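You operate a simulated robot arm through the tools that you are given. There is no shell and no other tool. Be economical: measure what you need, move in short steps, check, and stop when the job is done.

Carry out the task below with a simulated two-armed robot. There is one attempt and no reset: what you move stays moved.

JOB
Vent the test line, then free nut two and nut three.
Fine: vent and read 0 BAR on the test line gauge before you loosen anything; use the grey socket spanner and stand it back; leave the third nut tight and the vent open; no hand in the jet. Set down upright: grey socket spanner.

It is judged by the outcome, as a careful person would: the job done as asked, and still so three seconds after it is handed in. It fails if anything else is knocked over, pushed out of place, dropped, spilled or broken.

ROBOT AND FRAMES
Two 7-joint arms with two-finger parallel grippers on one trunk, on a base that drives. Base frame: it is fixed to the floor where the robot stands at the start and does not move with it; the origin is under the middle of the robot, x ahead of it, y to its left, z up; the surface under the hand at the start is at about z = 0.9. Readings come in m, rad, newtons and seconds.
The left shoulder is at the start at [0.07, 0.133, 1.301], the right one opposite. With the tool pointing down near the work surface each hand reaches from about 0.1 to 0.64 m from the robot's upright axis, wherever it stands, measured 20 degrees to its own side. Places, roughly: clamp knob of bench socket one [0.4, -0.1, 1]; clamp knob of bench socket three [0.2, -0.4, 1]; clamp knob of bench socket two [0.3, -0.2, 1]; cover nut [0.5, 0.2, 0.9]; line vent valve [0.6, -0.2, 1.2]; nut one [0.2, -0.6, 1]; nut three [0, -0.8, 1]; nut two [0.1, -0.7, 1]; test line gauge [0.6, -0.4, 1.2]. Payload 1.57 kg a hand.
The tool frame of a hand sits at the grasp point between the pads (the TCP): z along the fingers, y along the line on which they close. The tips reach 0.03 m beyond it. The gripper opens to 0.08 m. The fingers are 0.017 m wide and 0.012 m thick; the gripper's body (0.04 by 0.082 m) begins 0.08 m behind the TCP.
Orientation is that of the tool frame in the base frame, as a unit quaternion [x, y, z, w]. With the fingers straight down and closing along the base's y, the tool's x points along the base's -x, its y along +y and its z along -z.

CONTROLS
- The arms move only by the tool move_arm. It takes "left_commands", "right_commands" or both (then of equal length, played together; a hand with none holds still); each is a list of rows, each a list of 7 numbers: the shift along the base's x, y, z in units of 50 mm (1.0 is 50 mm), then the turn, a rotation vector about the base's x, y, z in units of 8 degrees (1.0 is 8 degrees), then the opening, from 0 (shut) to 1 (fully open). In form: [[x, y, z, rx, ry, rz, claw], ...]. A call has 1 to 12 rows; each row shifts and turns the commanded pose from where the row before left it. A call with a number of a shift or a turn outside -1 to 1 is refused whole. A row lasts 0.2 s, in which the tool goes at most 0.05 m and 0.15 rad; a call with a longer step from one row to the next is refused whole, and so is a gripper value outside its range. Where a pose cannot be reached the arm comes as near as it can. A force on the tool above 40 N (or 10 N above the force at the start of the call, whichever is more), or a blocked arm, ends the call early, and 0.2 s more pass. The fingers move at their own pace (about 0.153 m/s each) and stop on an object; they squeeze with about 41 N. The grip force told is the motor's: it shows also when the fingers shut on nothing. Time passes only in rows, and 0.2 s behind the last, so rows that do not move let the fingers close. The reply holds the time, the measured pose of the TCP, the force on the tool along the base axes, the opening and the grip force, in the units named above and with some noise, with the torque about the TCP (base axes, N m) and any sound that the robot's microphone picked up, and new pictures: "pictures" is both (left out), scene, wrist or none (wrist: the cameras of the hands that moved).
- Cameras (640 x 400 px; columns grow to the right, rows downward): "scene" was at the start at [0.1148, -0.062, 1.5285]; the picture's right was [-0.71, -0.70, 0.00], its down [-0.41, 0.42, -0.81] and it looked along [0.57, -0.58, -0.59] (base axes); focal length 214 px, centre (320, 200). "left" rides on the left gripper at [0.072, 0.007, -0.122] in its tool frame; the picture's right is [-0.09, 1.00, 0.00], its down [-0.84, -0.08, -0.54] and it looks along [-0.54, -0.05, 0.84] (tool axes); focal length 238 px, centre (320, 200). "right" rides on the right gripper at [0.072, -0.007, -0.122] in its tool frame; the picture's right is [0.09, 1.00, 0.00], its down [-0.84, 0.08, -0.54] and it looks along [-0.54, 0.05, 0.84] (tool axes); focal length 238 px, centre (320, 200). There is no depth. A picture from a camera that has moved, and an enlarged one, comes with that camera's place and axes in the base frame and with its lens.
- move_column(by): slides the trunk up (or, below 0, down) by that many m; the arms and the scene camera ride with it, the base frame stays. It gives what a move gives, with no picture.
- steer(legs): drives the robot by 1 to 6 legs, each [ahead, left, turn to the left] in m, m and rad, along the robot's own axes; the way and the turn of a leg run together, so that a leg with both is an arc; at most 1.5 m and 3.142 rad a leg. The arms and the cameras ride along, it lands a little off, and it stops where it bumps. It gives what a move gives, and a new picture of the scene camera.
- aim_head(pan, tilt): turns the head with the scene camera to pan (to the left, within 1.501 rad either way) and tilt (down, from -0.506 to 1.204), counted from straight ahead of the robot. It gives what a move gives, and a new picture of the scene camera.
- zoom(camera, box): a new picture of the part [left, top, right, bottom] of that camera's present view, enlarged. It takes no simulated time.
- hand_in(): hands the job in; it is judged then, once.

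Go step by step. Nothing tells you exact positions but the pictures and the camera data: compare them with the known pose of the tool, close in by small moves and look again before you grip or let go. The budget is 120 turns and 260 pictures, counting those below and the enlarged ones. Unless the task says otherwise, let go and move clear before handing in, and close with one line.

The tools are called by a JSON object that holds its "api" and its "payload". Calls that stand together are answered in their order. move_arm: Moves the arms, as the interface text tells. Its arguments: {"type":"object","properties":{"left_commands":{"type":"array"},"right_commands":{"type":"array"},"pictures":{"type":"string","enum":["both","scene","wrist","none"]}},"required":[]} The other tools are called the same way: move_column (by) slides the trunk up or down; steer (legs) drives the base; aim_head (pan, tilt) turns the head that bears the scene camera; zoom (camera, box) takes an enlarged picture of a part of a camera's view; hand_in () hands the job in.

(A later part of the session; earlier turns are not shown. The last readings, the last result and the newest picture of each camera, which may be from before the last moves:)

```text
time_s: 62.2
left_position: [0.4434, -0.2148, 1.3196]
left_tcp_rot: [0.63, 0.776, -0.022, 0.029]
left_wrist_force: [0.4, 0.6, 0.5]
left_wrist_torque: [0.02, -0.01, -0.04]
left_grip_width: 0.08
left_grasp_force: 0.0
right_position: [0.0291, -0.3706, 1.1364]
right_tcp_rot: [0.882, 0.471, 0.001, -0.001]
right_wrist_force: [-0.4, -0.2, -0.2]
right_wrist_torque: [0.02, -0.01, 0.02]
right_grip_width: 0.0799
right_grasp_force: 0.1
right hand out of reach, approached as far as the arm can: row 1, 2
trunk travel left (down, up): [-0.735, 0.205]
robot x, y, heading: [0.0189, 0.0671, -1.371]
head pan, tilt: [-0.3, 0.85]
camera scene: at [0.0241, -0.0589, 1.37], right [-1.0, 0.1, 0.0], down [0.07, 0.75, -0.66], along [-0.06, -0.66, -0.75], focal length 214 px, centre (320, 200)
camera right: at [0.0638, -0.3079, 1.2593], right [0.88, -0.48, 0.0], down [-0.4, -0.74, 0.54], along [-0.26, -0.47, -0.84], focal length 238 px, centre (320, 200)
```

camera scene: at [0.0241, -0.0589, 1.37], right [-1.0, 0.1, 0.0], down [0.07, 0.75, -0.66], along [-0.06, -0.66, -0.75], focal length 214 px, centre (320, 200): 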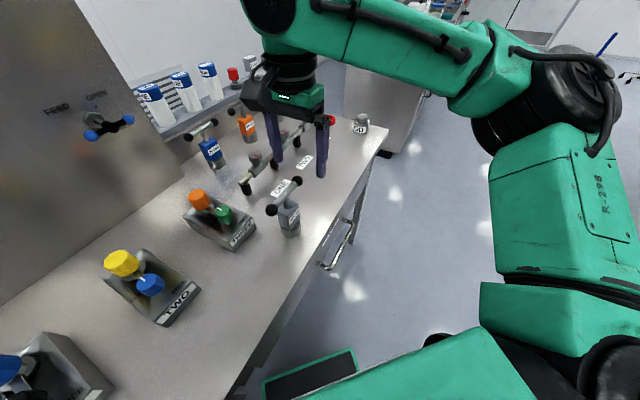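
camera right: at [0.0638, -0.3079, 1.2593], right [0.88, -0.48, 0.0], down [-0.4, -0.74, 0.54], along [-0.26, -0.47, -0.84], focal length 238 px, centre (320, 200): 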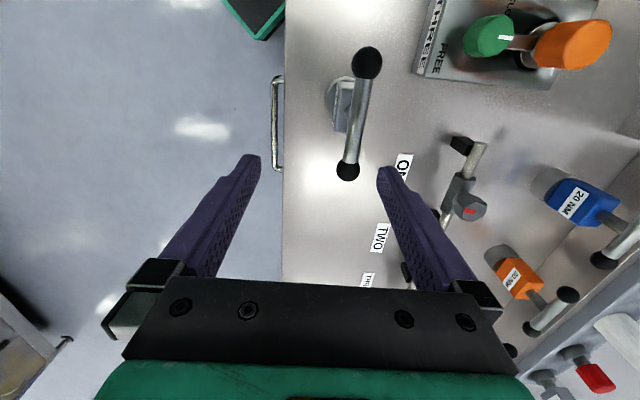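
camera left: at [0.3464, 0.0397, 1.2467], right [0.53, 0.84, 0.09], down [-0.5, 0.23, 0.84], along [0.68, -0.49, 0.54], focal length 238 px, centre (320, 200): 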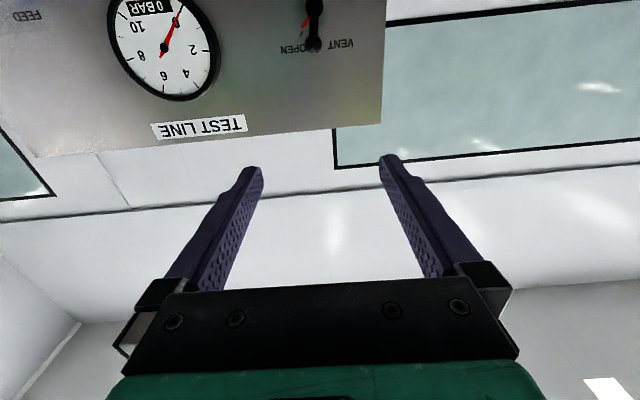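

The hand can't go further to the left of the robot, so I'll raise, turn the robot back left a bit so the spanner lies to its right side, and approach again.

{"api": "move_column", "payload": {"by": 0.1}}

{"api": "steer", "payload": {"legs": [[0, 0, 0.37]]}}

{"api": "move_arm", "payload": {"right_commands": [[-0.6, -0.25, 0, 0, 0, -0.9, 1], [-0.6, -0.25, 0, 0, 0, -0.9, 1], [-0.6, -0.25, 0, 0, 0, -0.8, 1], [-0.6, 0, 0, 0, 0, 0, 1], [0, 0, 0, 0, 0, 0, 1]]}}

```text
time_s: 63.5
left_position: [0.4433, -0.2153, 1.4206]
left_tcp_rot: [0.63, 0.776, -0.022, 0.029]
left_wrist_force: [0.0, -0.2, 0.4]
left_wrist_torque: [-0.02, 0.0, -0.01]
left_grip_width: 0.08
left_grasp_force: 0.0
right_position: [0.029, -0.3719, 1.2364]
right_tcp_rot: [0.882, 0.472, 0.002, -0.001]
right_wrist_force: [-1.0, 0.1, 0.5]
right_wrist_torque: [0.0, 0.0, 0.05]
right_grip_width: 0.0804
right_grasp_force: 0.2
trunk travel left (down, up): [-0.835, 0.105]
robot x, y, heading: [0.0193, 0.0685, -1.37]
head pan, tilt: [-0.3, 0.85]
```

```text
time_s: 65.0
left_position: [0.5167, -0.0413, 1.4202]
left_tcp_rot: [0.476, 0.879, -0.016, 0.031]
left_wrist_force: [0.4, 0.0, -0.7]
left_wrist_torque: [0.03, 0.01, -0.02]
left_grip_width: 0.08
left_grasp_force: 0.0
right_position: [0.1861, -0.3387, 1.2374]
right_tcp_rot: [0.779, 0.627, 0.001, -0.001]
right_wrist_force: [-0.3, 0.0, -0.5]
right_wrist_torque: [-0.01, 0.03, -0.01]
right_grip_width: 0.0799
right_grasp_force: 0.0
trunk travel left (down, up): [-0.835, 0.105]
robot x, y, heading: [0.0203, 0.0655, -0.997]
head pan, tilt: [-0.3, 0.85]
camera scene: at [0.0692, -0.0502, 1.47], right [-0.96, -0.27, 0.0], down [-0.2, 0.72, -0.66], along [0.18, -0.63, -0.75], focal length 214 px, centre (320, 200)
```

scene: 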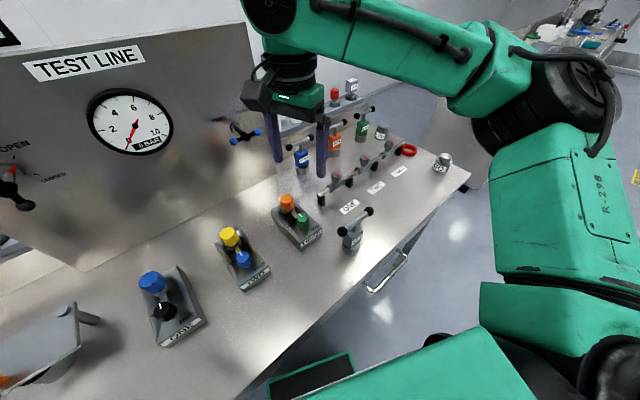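

```text
time_s: 66.2
left_position: [0.516, -0.0398, 1.4199]
left_tcp_rot: [0.476, 0.879, -0.016, 0.032]
left_wrist_force: [0.6, 0.5, 0.4]
left_wrist_torque: [0.01, -0.03, 0.01]
left_grip_width: 0.0797
left_grasp_force: 0.1
right_position: [0.0686, -0.3762, 1.2363]
right_tcp_rot: [0.879, 0.476, 0.002, -0.001]
right_wrist_force: [-0.3, -0.9, 1.0]
right_wrist_torque: [0.01, -0.03, 0.01]
right_grip_width: 0.0798
right_grasp_force: 0.0
trunk travel left (down, up): [-0.835, 0.105]
robot x, y, heading: [0.0165, 0.0713, -0.996]
head pan, tilt: [-0.3, 0.85]
camera scene: at [0.0699, -0.0493, 1.47], right [-0.96, -0.27, 0.0], down [-0.2, 0.72, -0.66], along [0.18, -0.64, -0.75], focal length 214 px, centre (320, 200)
camera right: at [0.1021, -0.312, 1.3594], right [0.88, -0.47, 0.0], down [-0.39, -0.74, 0.54], along [-0.25, -0.48, -0.84], focal length 238 px, centre (320, 200)
```

scene: 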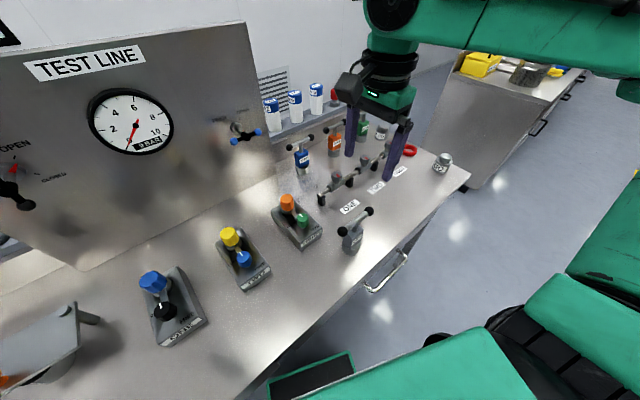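
right: 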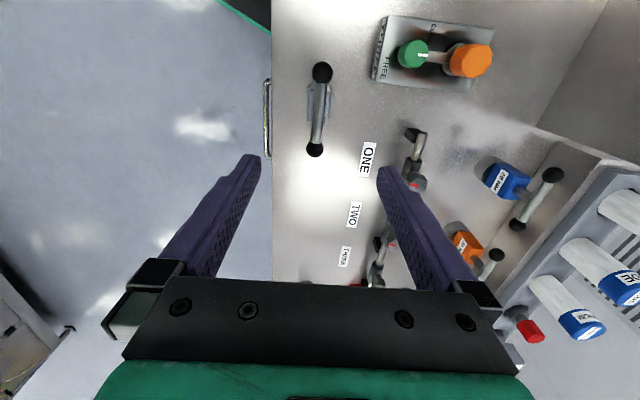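

Now it's reachable and aligned with the bar. I'll descend to grasp height.

{"api": "move_arm", "payload": {"right_commands": [[-0.04, 0, -0.8, 0, 0, 0, 1], [0, 0, -0.8, 0, 0, 0, 1], [0, 0, -0.8, 0, 0, 0, 1], [0, 0, -0.7, 0, 0, 0, 1], [0, 0, 0, 0, 0, 0, 1]], "pictures": "wrist"}}

```text
time_s: 67.4
left_position: [0.5165, -0.0397, 1.4209]
left_tcp_rot: [0.476, 0.879, -0.016, 0.032]
left_wrist_force: [-0.5, 0.5, 0.4]
left_wrist_torque: [-0.01, 0.01, -0.03]
left_grip_width: 0.0798
left_grasp_force: 0.1
right_position: [0.0654, -0.3746, 1.0816]
right_tcp_rot: [0.879, 0.476, 0.002, -0.002]
right_wrist_force: [0.0, 0.1, -0.6]
right_wrist_torque: [-0.01, 0.0, -0.01]
right_grip_width: 0.0801
right_grasp_force: 0.1
trunk travel left (down, up): [-0.835, 0.105]
robot x, y, heading: [0.0197, 0.0668, -0.996]
head pan, tilt: [-0.3, 0.85]
camera right: at [0.1007, -0.3107, 1.2044], right [0.88, -0.47, 0.0], down [-0.39, -0.74, 0.54], along [-0.25, -0.48, -0.84], focal length 238 px, centre (320, 200)
```

right: 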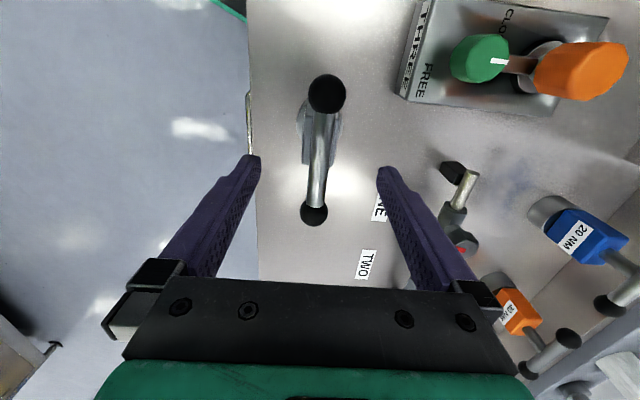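

Descend the last 4 cm around the bar and close.

{"api": "move_arm", "payload": {"right_commands": [[0, 0, -0.4, 0, 0, 0, 1], [0, 0, -0.38, 0, 0, 0, 1], [0, 0, 0, 0, 0, 0, 0.4], [0, 0, 0, 0, 0, 0, 0.05], [0, 0, 0, 0, 0, 0, 0.05], [0, 0, 0, 0, 0, 0, 0.05]]}}

```text
time_s: 68.8
left_position: [0.5171, -0.0406, 1.42]
left_tcp_rot: [0.476, 0.879, -0.016, 0.033]
left_wrist_force: [-0.4, -0.5, 0.4]
left_wrist_torque: [0.04, 0.02, 0.01]
left_grip_width: 0.0802
left_grasp_force: 0.0
right_position: [0.0666, -0.375, 1.043]
right_tcp_rot: [0.879, 0.476, 0.002, 0.0]
right_wrist_force: [-1.1, 0.7, 0.1]
right_wrist_torque: [0.04, 0.09, -0.06]
right_grip_width: 0.0158
right_grasp_force: 31.4
trunk travel left (down, up): [-0.835, 0.105]
robot x, y, heading: [0.0156, 0.0698, -0.999]
head pan, tilt: [-0.3, 0.85]
camera scene: at [0.0698, -0.0496, 1.47], right [-0.96, -0.27, 0.0], down [-0.2, 0.72, -0.66], along [0.18, -0.64, -0.75], focal length 214 px, centre (320, 200)
camera right: at [0.1007, -0.3118, 1.165], right [0.88, -0.47, 0.0], down [-0.39, -0.74, 0.54], along [-0.25, -0.48, -0.84], focal length 238 px, centre (320, 200)
```

scene: 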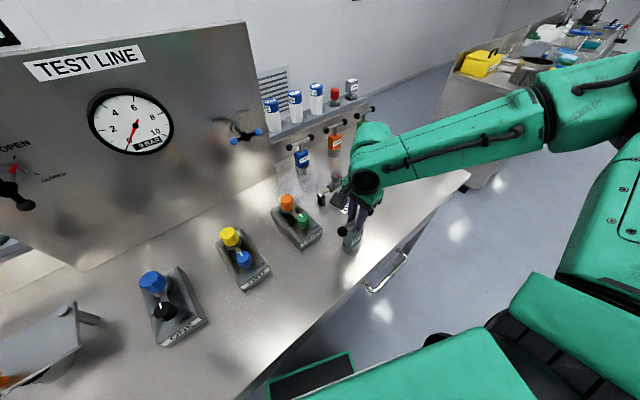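
right: 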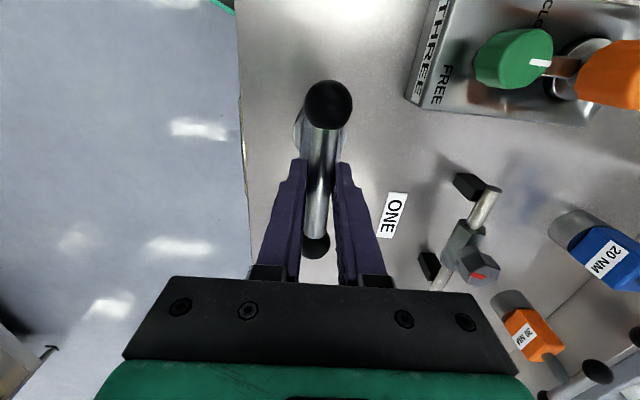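

The bar is held (stand pose noted: 0.0666, -0.375, 1.043). I'll lift straight up.

{"api": "move_arm", "payload": {"right_commands": [[0, 0, 0.3, 0, 0, 0, 0.05], [0, 0, 0.5, 0, 0, 0, 0.05], [0, 0, 0.8, 0, 0, 0, 0.05], [0, 0, 0.8, 0, 0, 0, 0.05], [0, 0, 0.8, 0, 0, 0, 0.05], [0, 0, 0, 0, 0, 0, 0.05]]}}

{"api": "zoom", "payload": {"camera": "scene", "box": [300, 100, 460, 270]}}

```text
time_s: 70.2
left_position: [0.5178, -0.0418, 1.4194]
left_tcp_rot: [0.476, 0.879, -0.015, 0.033]
left_wrist_force: [-0.4, 0.1, 1.0]
left_wrist_torque: [-0.02, 0.0, 0.01]
left_grip_width: 0.0799
left_grasp_force: 0.0
right_position: [0.0674, -0.3763, 1.2]
right_tcp_rot: [0.879, 0.476, 0.001, -0.001]
right_wrist_force: [0.1, -0.7, -6.6]
right_wrist_torque: [0.0, 0.03, 0.0]
right_grip_width: 0.0154
right_grasp_force: 32.1
trunk travel left (down, up): [-0.835, 0.105]
robot x, y, heading: [0.0162, 0.0665, -1.0]
head pan, tilt: [-0.3, 0.85]
camera scene: at [0.0702, -0.0506, 1.4699], right [-0.96, -0.27, 0.0], down [-0.2, 0.72, -0.66], along [0.18, -0.63, -0.75], focal length 214 px, centre (320, 200)
camera right: at [0.1015, -0.3123, 1.3236], right [0.88, -0.47, 0.0], down [-0.39, -0.74, 0.54], along [-0.25, -0.48, -0.84], focal length 238 px, centre (320, 200)
```

scene: 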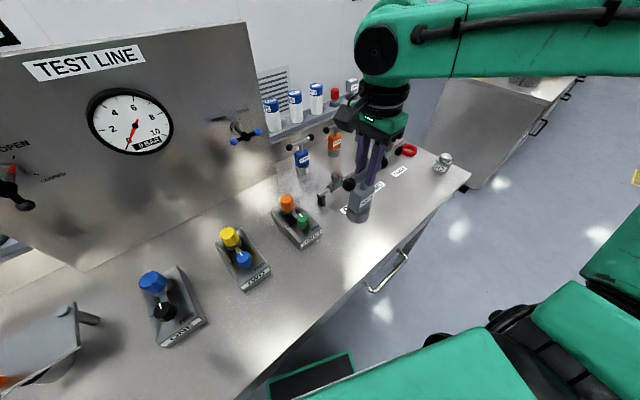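
right: 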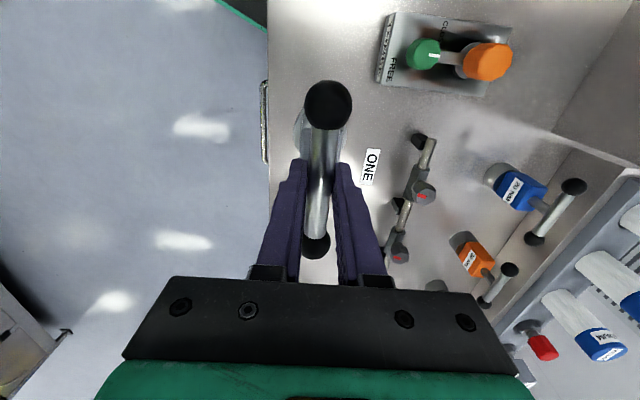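

```text
2.35 times, centred on (380, 185) of scene
camera zoom: at [0.0702, -0.0506, 1.4699], right [-0.96, -0.27, 0.0], down [-0.2, 0.72, -0.66], along [0.18, -0.63, -0.75], focal length 505 px, centre (179, 235)
```

zoom: 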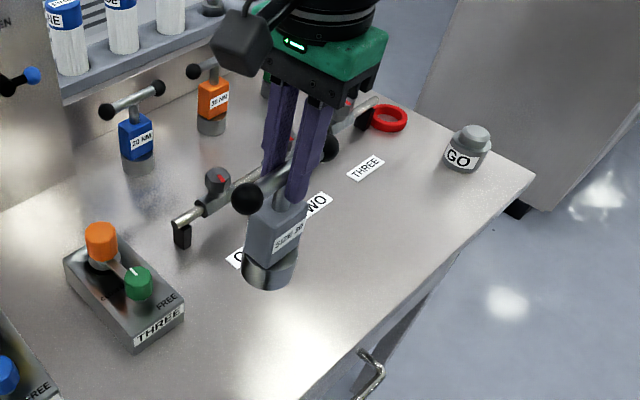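

The whole spanner lifts cleanly; it stood freely on the bench, reaching 0.143 m below my grip. I'll raise it to a safe height and move the robot to face the nuts.

{"api": "move_arm", "payload": {"right_commands": [[0, 0, 0.8, 0, 0, 0, 0.05], [0, 0, 0.8, 0, 0, 0, 0.05], [0, 0, 0, 0, 0, 0, 0.05]], "pictures": "none"}}

{"api": "steer", "payload": {"legs": [[0.175, -0.356, 0], [0, 0, 0.43]]}}

```text
time_s: 71.0
left_position: [0.517, -0.0424, 1.4205]
left_tcp_rot: [0.477, 0.878, -0.015, 0.031]
left_wrist_force: [-0.1, 0.9, 0.2]
left_wrist_torque: [0.04, 0.0, -0.01]
left_grip_width: 0.0798
left_grasp_force: 0.2
right_position: [0.066, -0.3772, 1.2821]
right_tcp_rot: [0.879, 0.477, 0.002, -0.003]
right_wrist_force: [-0.5, -1.0, -6.8]
right_wrist_torque: [0.01, -0.01, 0.02]
right_grip_width: 0.0156
right_grasp_force: 31.3
trunk travel left (down, up): [-0.835, 0.105]
robot x, y, heading: [0.0156, 0.0715, -0.996]
head pan, tilt: [-0.3, 0.85]
```

```text
time_s: 74.8
left_position: [0.3105, -0.1723, 1.4213]
left_tcp_rot: [0.285, 0.958, -0.008, 0.034]
left_wrist_force: [-0.6, 0.3, -1.4]
left_wrist_torque: [-0.02, 0.01, -0.06]
left_grip_width: 0.0801
left_grasp_force: 0.1
right_position: [0.031, -0.661, 1.2823]
right_tcp_rot: [0.763, 0.646, 0.001, -0.001]
right_wrist_force: [-0.7, -0.9, -5.8]
right_wrist_torque: [-0.01, -0.04, -0.01]
right_grip_width: 0.0159
right_grasp_force: 31.4
trunk travel left (down, up): [-0.835, 0.105]
robot x, y, heading: [-0.1925, -0.273, -0.584]
head pan, tilt: [-0.3, 0.85]
camera scene: at [-0.0952, -0.3615, 1.4699], right [-0.77, -0.63, 0.0], down [-0.48, 0.58, -0.66], along [0.42, -0.51, -0.75], focal length 214 px, centre (320, 200)
```

scene: 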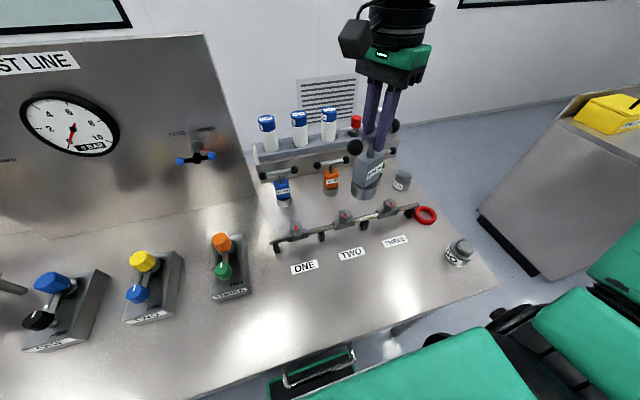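

Now in front of the nuts. A close look at nuts two and three and the socket.

{"api": "zoom", "payload": {"camera": "scene", "box": [270, 185, 430, 285]}}

{"api": "zoom", "payload": {"camera": "right", "box": [200, 60, 480, 280]}}

```text
4.00 times, centred on (350, 235) of scene
camera zoom: at [-0.0952, -0.3615, 1.4699], right [-0.77, -0.63, 0.0], down [-0.48, 0.58, -0.66], along [0.42, -0.51, -0.75], focal length 858 px, centre (200, 60)
```

zoom: 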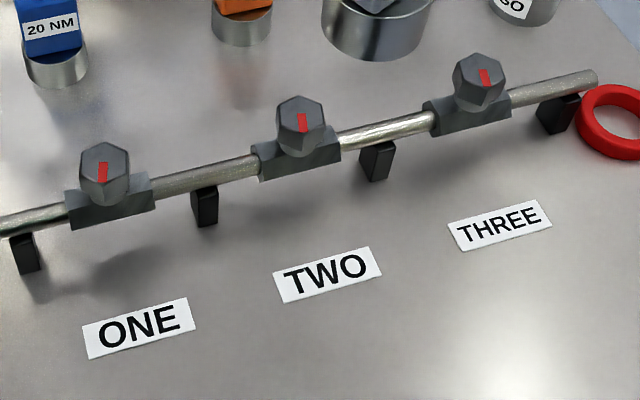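

```text
1.82 times, centred on (340, 170) of right
camera zoom: at [0.0377, -0.5888, 1.4048], right [1.0, -0.07, 0.0], down [-0.06, -0.84, 0.54], along [-0.04, -0.54, -0.84], focal length 433 px, centre (284, 254)
```

zoom: 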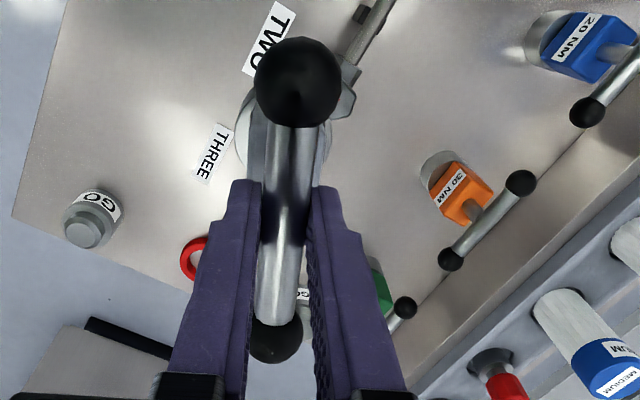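

I'll turn the bar parallel to the pipe (which matches the nut flats) and stop 10 cm in front of nut two, to measure the nuts with the wrist camera.

{"api": "move_arm", "payload": {"right_commands": [[-0.22, 0.17, -0.2, 0, 0, -0.987, 0.05], [-0.22, 0.17, -0.2, 0, 0, -0.987, 0.05], [-0.22, 0.17, -0.2, 0, 0, -0.987, 0.05], [0, 0, 0, 0, 0, 0, 0.05]]}}

{"api": "zoom", "payload": {"camera": "right", "box": [320, 80, 480, 280]}}

```text
time_s: 75.8
left_position: [0.3112, -0.1726, 1.419]
left_tcp_rot: [0.285, 0.958, -0.008, 0.034]
left_wrist_force: [0.0, -0.6, 0.0]
left_wrist_torque: [0.04, 0.01, 0.04]
left_grip_width: 0.08
left_grasp_force: 0.1
right_position: [0.0003, -0.6346, 1.2525]
right_tcp_rot: [0.88, 0.474, 0.001, -0.001]
right_wrist_force: [0.2, -0.5, -5.9]
right_wrist_torque: [0.02, 0.02, 0.01]
right_grip_width: 0.0157
right_grasp_force: 31.0
trunk travel left (down, up): [-0.835, 0.105]
robot x, y, heading: [-0.1879, -0.2758, -0.58]
head pan, tilt: [-0.3, 0.85]
camera scene: at [-0.0944, -0.3609, 1.4699], right [-0.77, -0.63, 0.0], down [-0.48, 0.58, -0.66], along [0.42, -0.51, -0.75], focal length 214 px, centre (320, 200)
camera right: at [0.0345, -0.571, 1.3754], right [0.88, -0.47, 0.0], down [-0.4, -0.74, 0.54], along [-0.25, -0.48, -0.84], focal length 238 px, centre (320, 200)
```

scene: 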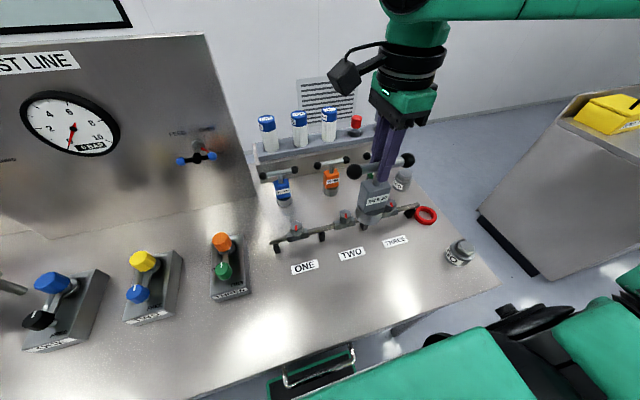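
right: 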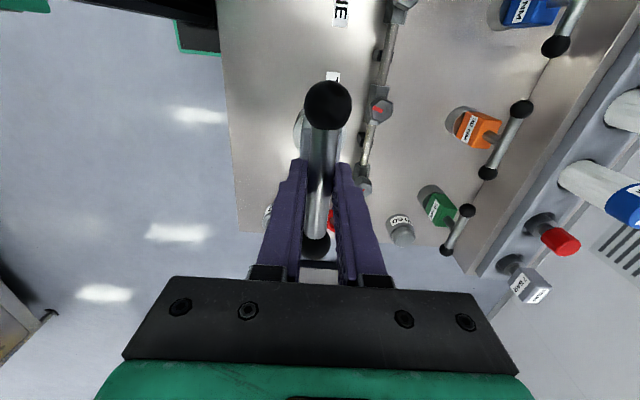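

```text
2.00 times, centred on (400, 180) of right
camera zoom: at [0.0345, -0.571, 1.3754], right [0.88, -0.47, 0.0], down [-0.4, -0.74, 0.54], along [-0.25, -0.48, -0.84], focal length 477 px, centre (160, 240)
```

zoom: 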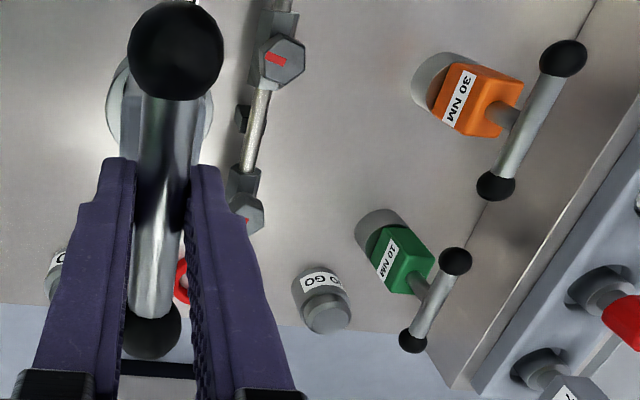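

Nut two comes out at (0.080,-0.689) and nut three at (0.0025,-0.801), top near z 0.992, in both views. I'll check the hex orientation and the socket's bottom.

{"api": "zoom", "payload": {"camera": "right", "box": [360, 85, 400, 125]}}

{"api": "zoom", "payload": {"camera": "scene", "box": [325, 190, 375, 230]}}

{"api": "zoom", "payload": {"camera": "scene", "box": [330, 130, 430, 230]}}

```text
10.00 times, centred on (380, 105) of right
camera zoom: at [0.0345, -0.571, 1.3754], right [0.88, -0.47, 0.0], down [-0.4, -0.74, 0.54], along [-0.25, -0.48, -0.84], focal length 2384 px, centre (-280, 1150)
```

zoom: 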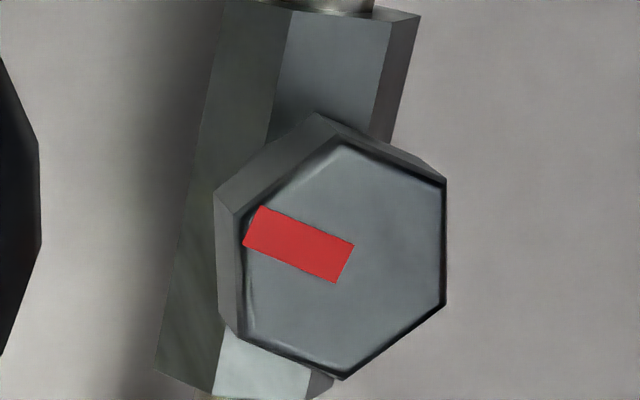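

```text
10.00 times, centred on (350, 210) of scene
camera zoom: at [-0.0944, -0.3609, 1.4699], right [-0.77, -0.63, 0.0], down [-0.48, 0.58, -0.66], along [0.42, -0.51, -0.75], focal length 2145 px, centre (20, 100)
```

zoom: 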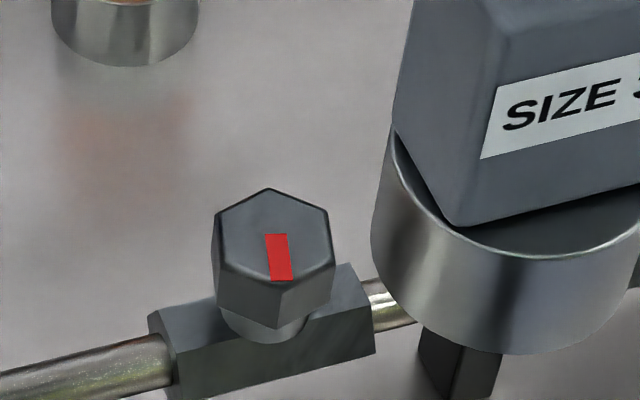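

```text
4.00 times, centred on (380, 180) of scene
camera zoom: at [-0.0944, -0.3609, 1.4699], right [-0.77, -0.63, 0.0], down [-0.48, 0.58, -0.66], along [0.42, -0.51, -0.75], focal length 858 px, centre (80, 280)
```

zoom: 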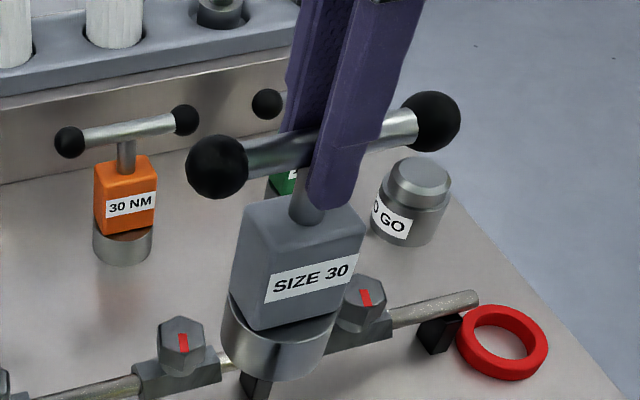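

Nut two's hex corners lie at about 10°/70° and the spanner hangs straight. I'll move over nut two at this height and compare in the pictures.

{"api": "move_arm", "payload": {"right_commands": [[0.5, -0.34, 0, 0, 0, 0, 0.05], [0.5, -0.34, 0, 0, 0, 0, 0.05], [0.6, -0.4, 0, 0, 0, 0, 0.05], [0, 0, -0.5, 0, 0, 0, 0.05], [0, 0, -0.5, 0, 0, 0, 0.05], [0, 0, -0.1, 0, 0, 0, 0.05], [0, 0, 0, 0, 0, 0, 0.05]]}}

{"api": "zoom", "payload": {"camera": "scene", "box": [280, 150, 400, 250]}}

```text
time_s: 77.3
left_position: [0.31, -0.173, 1.4194]
left_tcp_rot: [0.285, 0.958, -0.008, 0.035]
left_wrist_force: [-0.4, -0.2, 0.2]
left_wrist_torque: [0.0, -0.02, -0.04]
left_grip_width: 0.0801
left_grasp_force: 0.1
right_position: [0.0789, -0.6868, 1.1957]
right_tcp_rot: [0.879, 0.476, 0.001, -0.001]
right_wrist_force: [-0.5, 0.3, -5.5]
right_wrist_torque: [0.01, -0.03, -0.02]
right_grip_width: 0.0157
right_grasp_force: 31.7
trunk travel left (down, up): [-0.835, 0.105]
robot x, y, heading: [-0.1909, -0.2729, -0.579]
head pan, tilt: [-0.3, 0.85]
camera scene: at [-0.0948, -0.361, 1.4699], right [-0.77, -0.63, 0.0], down [-0.48, 0.58, -0.66], along [0.42, -0.51, -0.75], focal length 214 px, centre (320, 200)
camera right: at [0.1136, -0.624, 1.3189], right [0.88, -0.47, 0.0], down [-0.39, -0.74, 0.54], along [-0.25, -0.48, -0.84], focal length 238 px, centre (320, 200)
```

scene: 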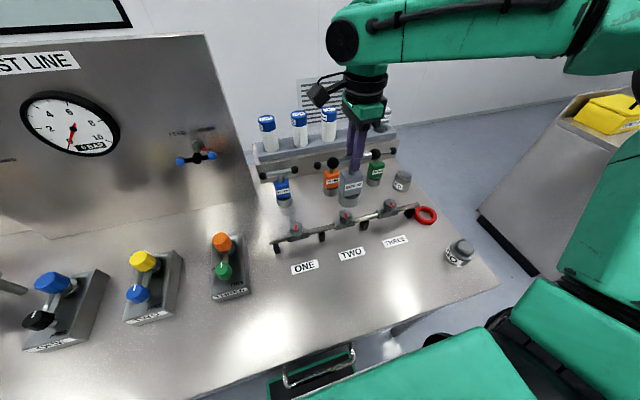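
right: 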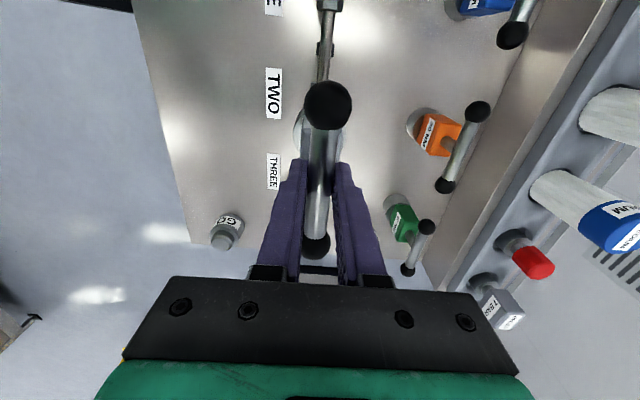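

```text
4.00 times, centred on (340, 200) of scene
camera zoom: at [-0.0948, -0.361, 1.4699], right [-0.77, -0.63, 0.0], down [-0.48, 0.58, -0.66], along [0.42, -0.51, -0.75], focal length 858 px, centre (240, 200)
```

zoom: 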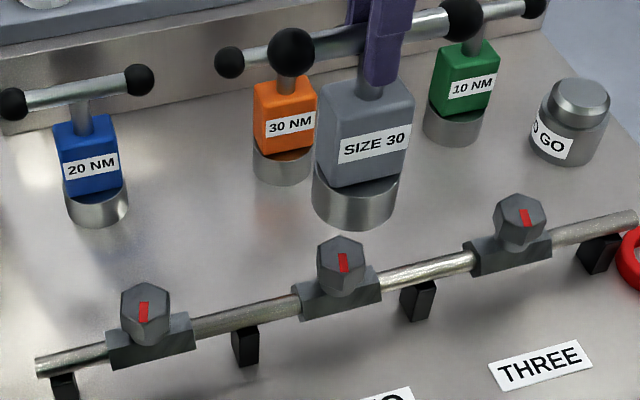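

The socket is right over nut two to within about 2 mm. I'll lower gently to just above contact and look.

{"api": "move_arm", "payload": {"right_commands": [[0.02, 0, -0.4, 0, 0, 0, 0.05], [0, 0, -0.4, 0, 0, 0, 0.05], [0, 0, -0.25, 0, 0, 0, 0.05], [0, 0, -0.1, 0, 0, 0, 0.05], [0, 0, 0, 0, 0, 0, 0.05]], "pictures": "none"}}

{"api": "zoom", "payload": {"camera": "scene", "box": [310, 180, 390, 240]}}

```text
time_s: 78.5
left_position: [0.3102, -0.1719, 1.42]
left_tcp_rot: [0.286, 0.958, -0.008, 0.035]
left_wrist_force: [-0.4, -0.3, -0.7]
left_wrist_torque: [-0.01, 0.0, 0.03]
left_grip_width: 0.0801
left_grasp_force: 0.1
right_position: [0.0805, -0.6885, 1.1407]
right_tcp_rot: [0.88, 0.475, 0.002, 0.0]
right_wrist_force: [-0.1, 0.1, -5.2]
right_wrist_torque: [0.13, -0.06, 0.01]
right_grip_width: 0.0155
right_grasp_force: 31.3
trunk travel left (down, up): [-0.835, 0.105]
robot x, y, heading: [-0.1924, -0.2722, -0.579]
head pan, tilt: [-0.3, 0.85]
```

```text
6.67 times, centred on (350, 210) of scene
camera zoom: at [-0.0946, -0.3606, 1.4699], right [-0.77, -0.63, 0.0], down [-0.48, 0.58, -0.66], along [0.42, -0.51, -0.75], focal length 1430 px, centre (120, 133)
```

zoom: 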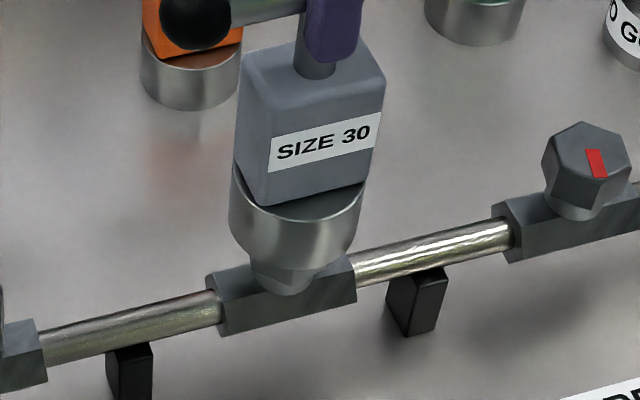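

The socket is over the nut head with light contact. Continue down in small steps, watching force.

{"api": "move_arm", "payload": {"right_commands": [[0, 0, -0.1, 0, 0, 0, 0.05], [0, 0, -0.1, 0, 0, 0, 0.05], [0, 0, 0, 0, 0, 0, 0.05]], "pictures": "none"}}

{"api": "zoom", "payload": {"camera": "scene", "box": [310, 180, 390, 240]}}

```text
time_s: 79.3
left_position: [0.3085, -0.1699, 1.4201]
left_tcp_rot: [0.286, 0.957, -0.01, 0.036]
left_wrist_force: [0.0, 0.0, -1.0]
left_wrist_torque: [0.0, 0.0, 0.01]
left_grip_width: 0.08
left_grasp_force: 0.0
right_position: [0.079, -0.6861, 1.1321]
right_tcp_rot: [0.88, 0.475, 0.002, 0.002]
right_wrist_force: [-1.1, 2.1, 20.5]
right_wrist_torque: [0.02, -0.05, 0.12]
right_grip_width: 0.0158
right_grasp_force: 32.2
trunk travel left (down, up): [-0.835, 0.105]
robot x, y, heading: [-0.1883, -0.273, -0.583]
head pan, tilt: [-0.3, 0.85]
```

```text
6.67 times, centred on (350, 210) of scene
camera zoom: at [-0.0973, -0.3564, 1.4706], right [-0.77, -0.63, 0.0], down [-0.48, 0.58, -0.66], along [0.42, -0.51, -0.75], focal length 1430 px, centre (120, 133)
```

zoom: 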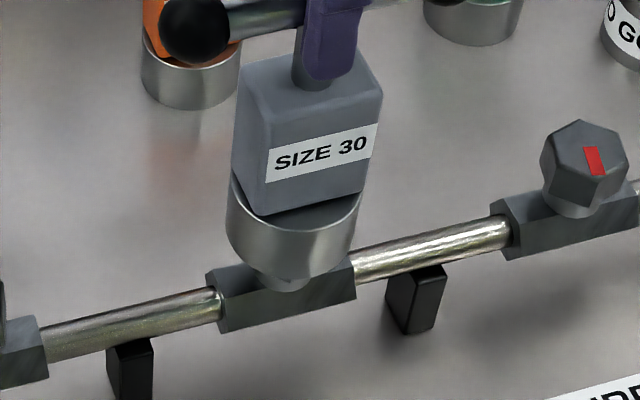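

The socket rests on the nut top (20 N) and isn't seated yet. I'll turn slowly counter-clockwise with light pressure to let the hex drop in.

{"api": "move_arm", "payload": {"right_commands": [[0, 0, 0, 0, 0, 0.25, 0.05], [0, 0, 0, 0, 0, 0.25, 0.05], [0, 0, 0, 0, 0, 0.25, 0.05], [0, 0, 0, 0, 0, 0.25, 0.05], [0, 0, 0, 0, 0, 0.25, 0.05], [0, 0, 0, 0, 0, 0.25, 0.05], [0, 0, 0, 0, 0, 0.25, 0.05], [0, 0, 0, 0, 0, 0, 0.05]], "pictures": "none"}}

{"api": "zoom", "payload": {"camera": "scene", "box": [310, 180, 390, 240]}}

```text
time_s: 81.2
left_position: [0.3113, -0.1715, 1.42]
left_tcp_rot: [0.286, 0.957, -0.01, 0.035]
left_wrist_force: [0.3, 0.4, 0.3]
left_wrist_torque: [0.0, 0.03, 0.0]
left_grip_width: 0.0799
left_grasp_force: 0.1
right_position: [0.0794, -0.6877, 1.1289]
right_tcp_rot: [0.815, 0.58, 0.0, -0.001]
right_wrist_force: [-0.3, 3.1, -5.3]
right_wrist_torque: [0.39, -0.02, -0.08]
right_grip_width: 0.0159
right_grasp_force: 31.5
trunk travel left (down, up): [-0.835, 0.105]
robot x, y, heading: [-0.1885, -0.2729, -0.583]
head pan, tilt: [-0.3, 0.85]
```

```text
6.67 times, centred on (350, 210) of scene
camera zoom: at [-0.0944, -0.3598, 1.4699], right [-0.77, -0.63, 0.0], down [-0.48, 0.58, -0.66], along [0.42, -0.51, -0.75], focal length 1430 px, centre (120, 133)
```

zoom: 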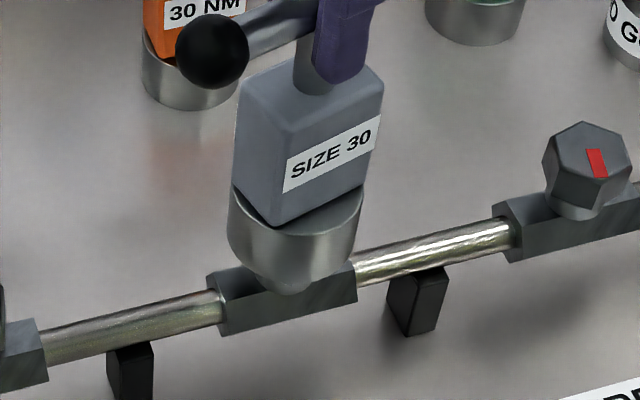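

The force vanished at 70.9° bar angle, meaning the hex aligned and dropped in. I'll push further down to seat it.

{"api": "move_arm", "payload": {"right_commands": [[0, 0, -0.1, 0, 0, 0, 0.05], [0, 0, -0.1, 0, 0, 0, 0.05], [0, 0, -0.1, 0, 0, 0, 0.05], [0, 0, 0, 0, 0, 0, 0.05]], "pictures": "none"}}

{"api": "zoom", "payload": {"camera": "scene", "box": [310, 180, 390, 240]}}

```text
time_s: 82.2
left_position: [0.3101, -0.172, 1.42]
left_tcp_rot: [0.285, 0.958, -0.009, 0.035]
left_wrist_force: [-0.6, -0.4, 0.0]
left_wrist_torque: [-0.01, 0.03, -0.03]
left_grip_width: 0.0796
left_grasp_force: 0.0
right_position: [0.0799, -0.688, 1.1147]
right_tcp_rot: [0.816, 0.579, 0.001, -0.002]
right_wrist_force: [0.2, 1.1, -5.8]
right_wrist_torque: [0.17, 0.03, -0.03]
right_grip_width: 0.0158
right_grasp_force: 31.3
trunk travel left (down, up): [-0.835, 0.105]
robot x, y, heading: [-0.1886, -0.2712, -0.583]
head pan, tilt: [-0.3, 0.85]
```

```text
6.67 times, centred on (350, 210) of scene
camera zoom: at [-0.0948, -0.3605, 1.4699], right [-0.77, -0.63, 0.0], down [-0.48, 0.58, -0.66], along [0.42, -0.51, -0.75], focal length 1430 px, centre (120, 133)
```

zoom: 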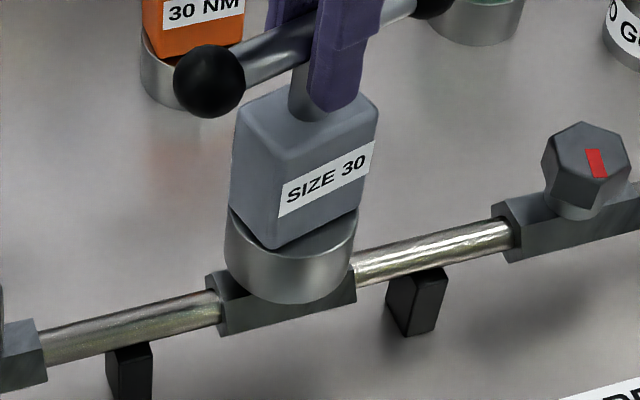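

Seated. Now start turning counter-clockwise and read the torque.

{"api": "move_arm", "payload": {"right_commands": [[0, 0, -0.04, 0, 0, 0.5, 0.02], [0, 0, 0, 0, 0, 0.5, 0.02], [0, 0, 0, 0, 0, 0.5, 0.02]], "pictures": "wrist"}}

{"api": "zoom", "payload": {"camera": "scene", "box": [310, 180, 390, 240]}}

```text
time_s: 83.0
left_position: [0.3102, -0.1708, 1.4207]
left_tcp_rot: [0.285, 0.958, -0.01, 0.034]
left_wrist_force: [0.5, 0.5, 1.2]
left_wrist_torque: [-0.01, 0.01, 0.03]
left_grip_width: 0.08
left_grasp_force: 0.1
right_position: [0.0794, -0.6866, 1.1121]
right_tcp_rot: [0.751, 0.661, 0.001, -0.001]
right_wrist_force: [-1.8, 4.5, -3.5]
right_wrist_torque: [0.42, 0.25, -0.09]
right_grip_width: 0.0159
right_grasp_force: 31.4
trunk travel left (down, up): [-0.835, 0.105]
robot x, y, heading: [-0.1905, -0.2732, -0.582]
head pan, tilt: [-0.3, 0.85]
camera right: at [0.0825, -0.6142, 1.2362], right [1.0, -0.03, 0.0], down [-0.03, -0.84, 0.54], along [-0.02, -0.54, -0.84], focal length 238 px, centre (320, 200)
```

right: 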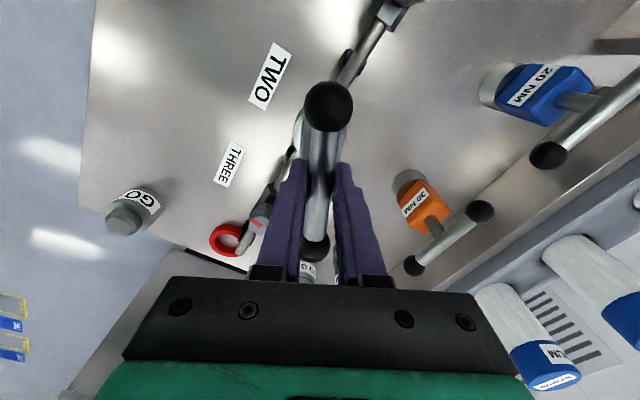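

```text
6.67 times, centred on (350, 210) of scene
camera zoom: at [-0.0956, -0.3588, 1.4701], right [-0.77, -0.63, 0.0], down [-0.48, 0.58, -0.66], along [0.42, -0.51, -0.75], focal length 1430 px, centre (120, 133)
```

zoom: 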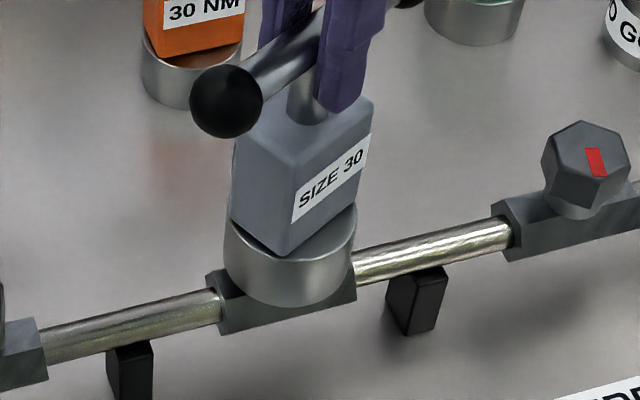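

It turns with the nut. Continue counter-clockwise about 58° more.

{"api": "move_arm", "payload": {"right_commands": [[0, 0, 0, 0, 0, 0.9, 0.02], [0, 0, 0, 0, 0, 0.9, 0.02], [0, 0, 0, 0, 0, 0.9, 0.02], [0, 0, 0, 0, 0, 0.9, 0.02], [0, 0, 0, 0, 0, 0.9, 0.02], [0, 0, 0, 0, 0, 0.9, 0.02], [0, 0, 0, 0, 0, 0.9, 0.02], [0, 0, 0, 0, 0, 0.9, 0.02]]}}

{"api": "zoom", "payload": {"camera": "scene", "box": [310, 180, 390, 240]}}

```text
time_s: 84.8
left_position: [0.3089, -0.1705, 1.4203]
left_tcp_rot: [0.285, 0.958, -0.009, 0.035]
left_wrist_force: [-1.0, -0.5, 0.5]
left_wrist_torque: [0.02, 0.03, -0.03]
left_grip_width: 0.08
left_grasp_force: 0.0
right_position: [0.0762, -0.6878, 1.113]
right_tcp_rot: [0.338, 0.941, 0.0, 0.0]
right_wrist_force: [-5.8, 5.7, -3.8]
right_wrist_torque: [0.53, 0.71, -0.04]
right_grip_width: 0.0157
right_grasp_force: 31.3
trunk travel left (down, up): [-0.835, 0.105]
robot x, y, heading: [-0.1884, -0.2707, -0.586]
head pan, tilt: [-0.3, 0.85]
camera scene: at [-0.0972, -0.3587, 1.4702], right [-0.77, -0.63, 0.0], down [-0.48, 0.58, -0.66], along [0.42, -0.51, -0.75], focal length 214 px, centre (320, 200)
camera right: at [0.0191, -0.6462, 1.2362], right [0.56, 0.83, 0.0], down [0.7, -0.47, 0.54], along [0.45, -0.3, -0.84], focal length 238 px, centre (320, 200)
```

scene: 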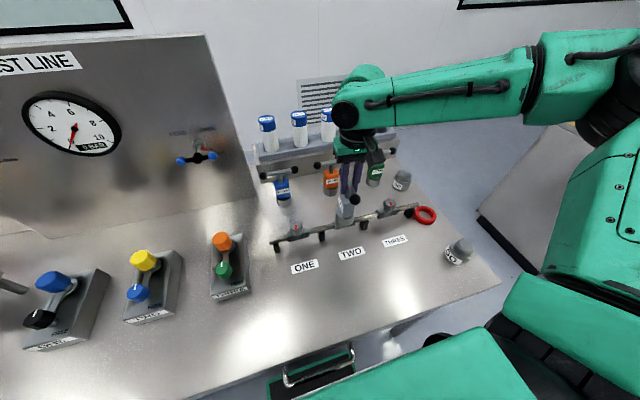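
right: 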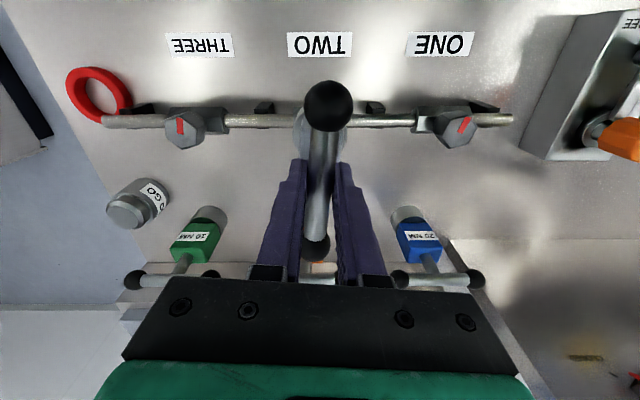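

```text
6.67 times, centred on (350, 210) of scene
camera zoom: at [-0.0972, -0.3587, 1.4702], right [-0.77, -0.63, 0.0], down [-0.48, 0.58, -0.66], along [0.42, -0.51, -0.75], focal length 1430 px, centre (120, 133)
```

zoom: 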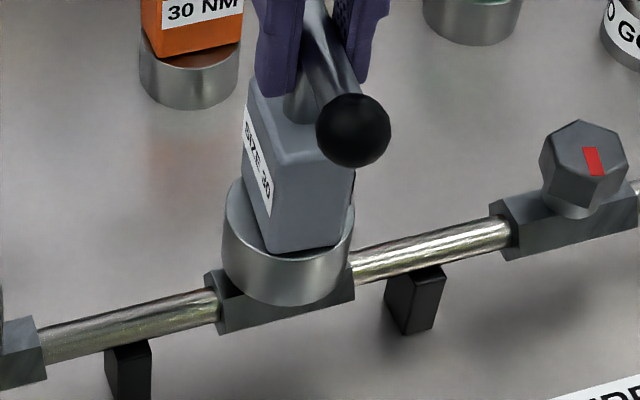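

No resistance yet; 70° turned. I'll turn another ~58°, then lift and inspect the mark.

{"api": "move_arm", "payload": {"right_commands": [[0.02, 0, 0, 0, 0, 0.9, 0.02], [0.02, 0, 0, 0, 0, 0.9, 0.02], [0, 0, 0, 0, 0, 0.9, 0.02], [0, 0, 0, 0, 0, 0.9, 0.02], [0, 0, 0, 0, 0, 0.9, 0.02], [0, 0, 0, 0, 0, 0.9, 0.02], [0, 0, 0, 0, 0, 0.9, 0.02], [0, 0, 0, 0, 0, 0.9, 0.02]], "pictures": "wrist"}}

{"api": "zoom", "payload": {"camera": "scene", "box": [310, 180, 390, 240]}}

```text
time_s: 86.5
left_position: [0.3081, -0.1711, 1.4212]
left_tcp_rot: [0.285, 0.958, -0.009, 0.036]
left_wrist_force: [0.4, 0.4, 0.7]
left_wrist_torque: [-0.01, -0.02, 0.0]
left_grip_width: 0.0801
left_grasp_force: 0.1
right_position: [0.0798, -0.6873, 1.1133]
right_tcp_rot: [-0.157, 0.988, -0.001, 0.0]
right_wrist_force: [-3.7, 0.5, -1.7]
right_wrist_torque: [0.06, -0.18, -0.78]
right_grip_width: 0.0189
right_grasp_force: 33.3
trunk travel left (down, up): [-0.835, 0.105]
robot x, y, heading: [-0.1897, -0.2719, -0.584]
head pan, tilt: [-0.3, 0.85]
camera right: at [0.0154, -0.7158, 1.2363], right [-0.4, 0.92, 0.0], down [0.77, 0.33, 0.54], along [0.5, 0.21, -0.84], focal length 238 px, centre (320, 200)
```

right: 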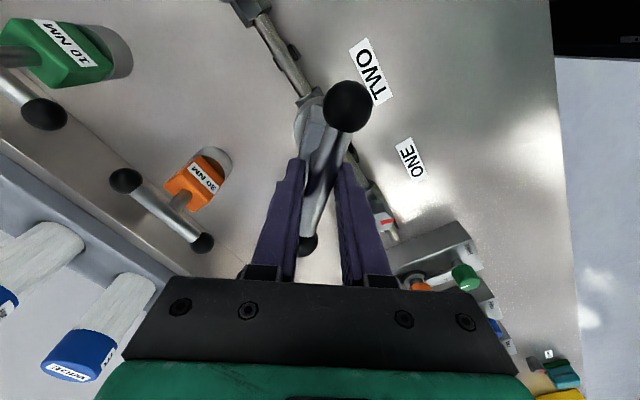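

```text
6.67 times, centred on (350, 210) of scene
camera zoom: at [-0.0967, -0.3597, 1.4701], right [-0.77, -0.63, 0.0], down [-0.48, 0.58, -0.66], along [0.42, -0.51, -0.75], focal length 1430 px, centre (120, 133)
```

zoom: 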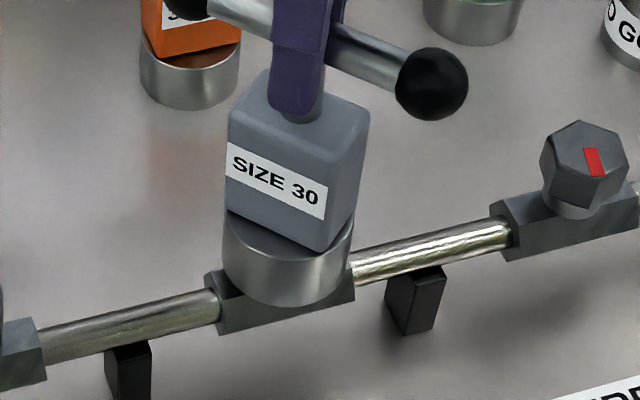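

The nut has come up against its end stop after about 110° (torque rose and the bar skewed in the fingers), so nut two is free. I'll turn the hand back only to square up with the bar, then lift.

{"api": "move_arm", "payload": {"right_commands": [[0, 0, 0, 0, 0, -0.6, 0.02], [0, 0, 0, 0, 0, -0.6, 0.02], [0, 0, 0, 0, 0, -0.6, 0.02], [0, 0, 0, 0, 0, 0, 0.02]], "pictures": "wrist"}}

```text
time_s: 87.5
left_position: [0.3102, -0.1713, 1.4201]
left_tcp_rot: [0.286, 0.958, -0.01, 0.034]
left_wrist_force: [-0.3, -0.4, -0.2]
left_wrist_torque: [-0.03, -0.03, -0.01]
left_grip_width: 0.0801
left_grasp_force: 0.0
right_position: [0.0819, -0.6874, 1.1141]
right_tcp_rot: [-0.031, 1.0, 0.0, 0.0]
right_wrist_force: [0.1, 0.7, 2.8]
right_wrist_torque: [0.14, -0.09, -0.01]
right_grip_width: 0.0157
right_grasp_force: 31.2
trunk travel left (down, up): [-0.835, 0.105]
robot x, y, heading: [-0.1896, -0.2712, -0.588]
head pan, tilt: [-0.3, 0.85]
camera right: at [0.0112, -0.6983, 1.2364], right [-0.15, 0.99, 0.0], down [0.83, 0.13, 0.54], along [0.53, 0.08, -0.84], focal length 238 px, centre (320, 200)
```

right: 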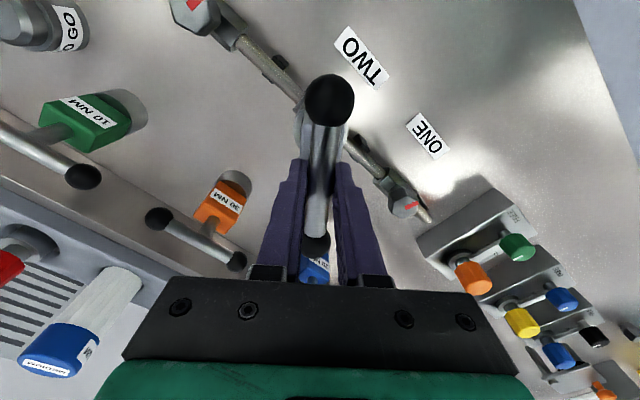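

Squared up again with no torque. Lift straight off nut two and look at its mark.

{"api": "move_arm", "payload": {"right_commands": [[0, 0, 0.2, 0, 0, 0, 0.02], [0, 0, 0.3, 0, 0, 0, 0.02], [0, 0, 0.5, 0, 0, 0, 0.02], [0, 0, 0.8, 0, 0, 0, 0.02], [0, 0, 0.4, 0, 0, 0, 0.02], [0, 0, 0, 0, 0, 0, 0.02]], "pictures": "none"}}

{"api": "zoom", "payload": {"camera": "scene", "box": [280, 170, 440, 270]}}

```text
time_s: 89.0
left_position: [0.311, -0.1723, 1.4196]
left_tcp_rot: [0.285, 0.958, -0.008, 0.034]
left_wrist_force: [0.1, -0.3, 0.0]
left_wrist_torque: [0.0, -0.01, 0.02]
left_grip_width: 0.0802
left_grasp_force: 0.1
right_position: [0.0804, -0.6877, 1.2234]
right_tcp_rot: [-0.031, 1.0, 0.001, -0.002]
right_wrist_force: [-0.4, 0.6, -6.0]
right_wrist_torque: [0.0, 0.02, 0.0]
right_grip_width: 0.0155
right_grasp_force: 31.7
trunk travel left (down, up): [-0.835, 0.105]
robot x, y, heading: [-0.1873, -0.2713, -0.581]
head pan, tilt: [-0.3, 0.85]
```

```text
4.00 times, centred on (360, 220) of scene
camera zoom: at [-0.0944, -0.3616, 1.4698], right [-0.77, -0.63, 0.0], down [-0.48, 0.58, -0.66], along [0.42, -0.51, -0.75], focal length 858 px, centre (160, 120)
```

zoom: 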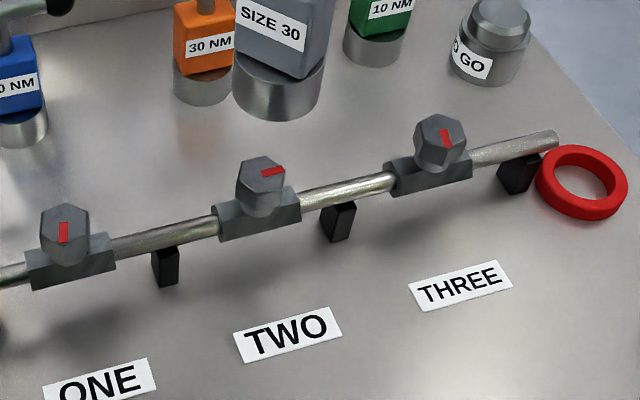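

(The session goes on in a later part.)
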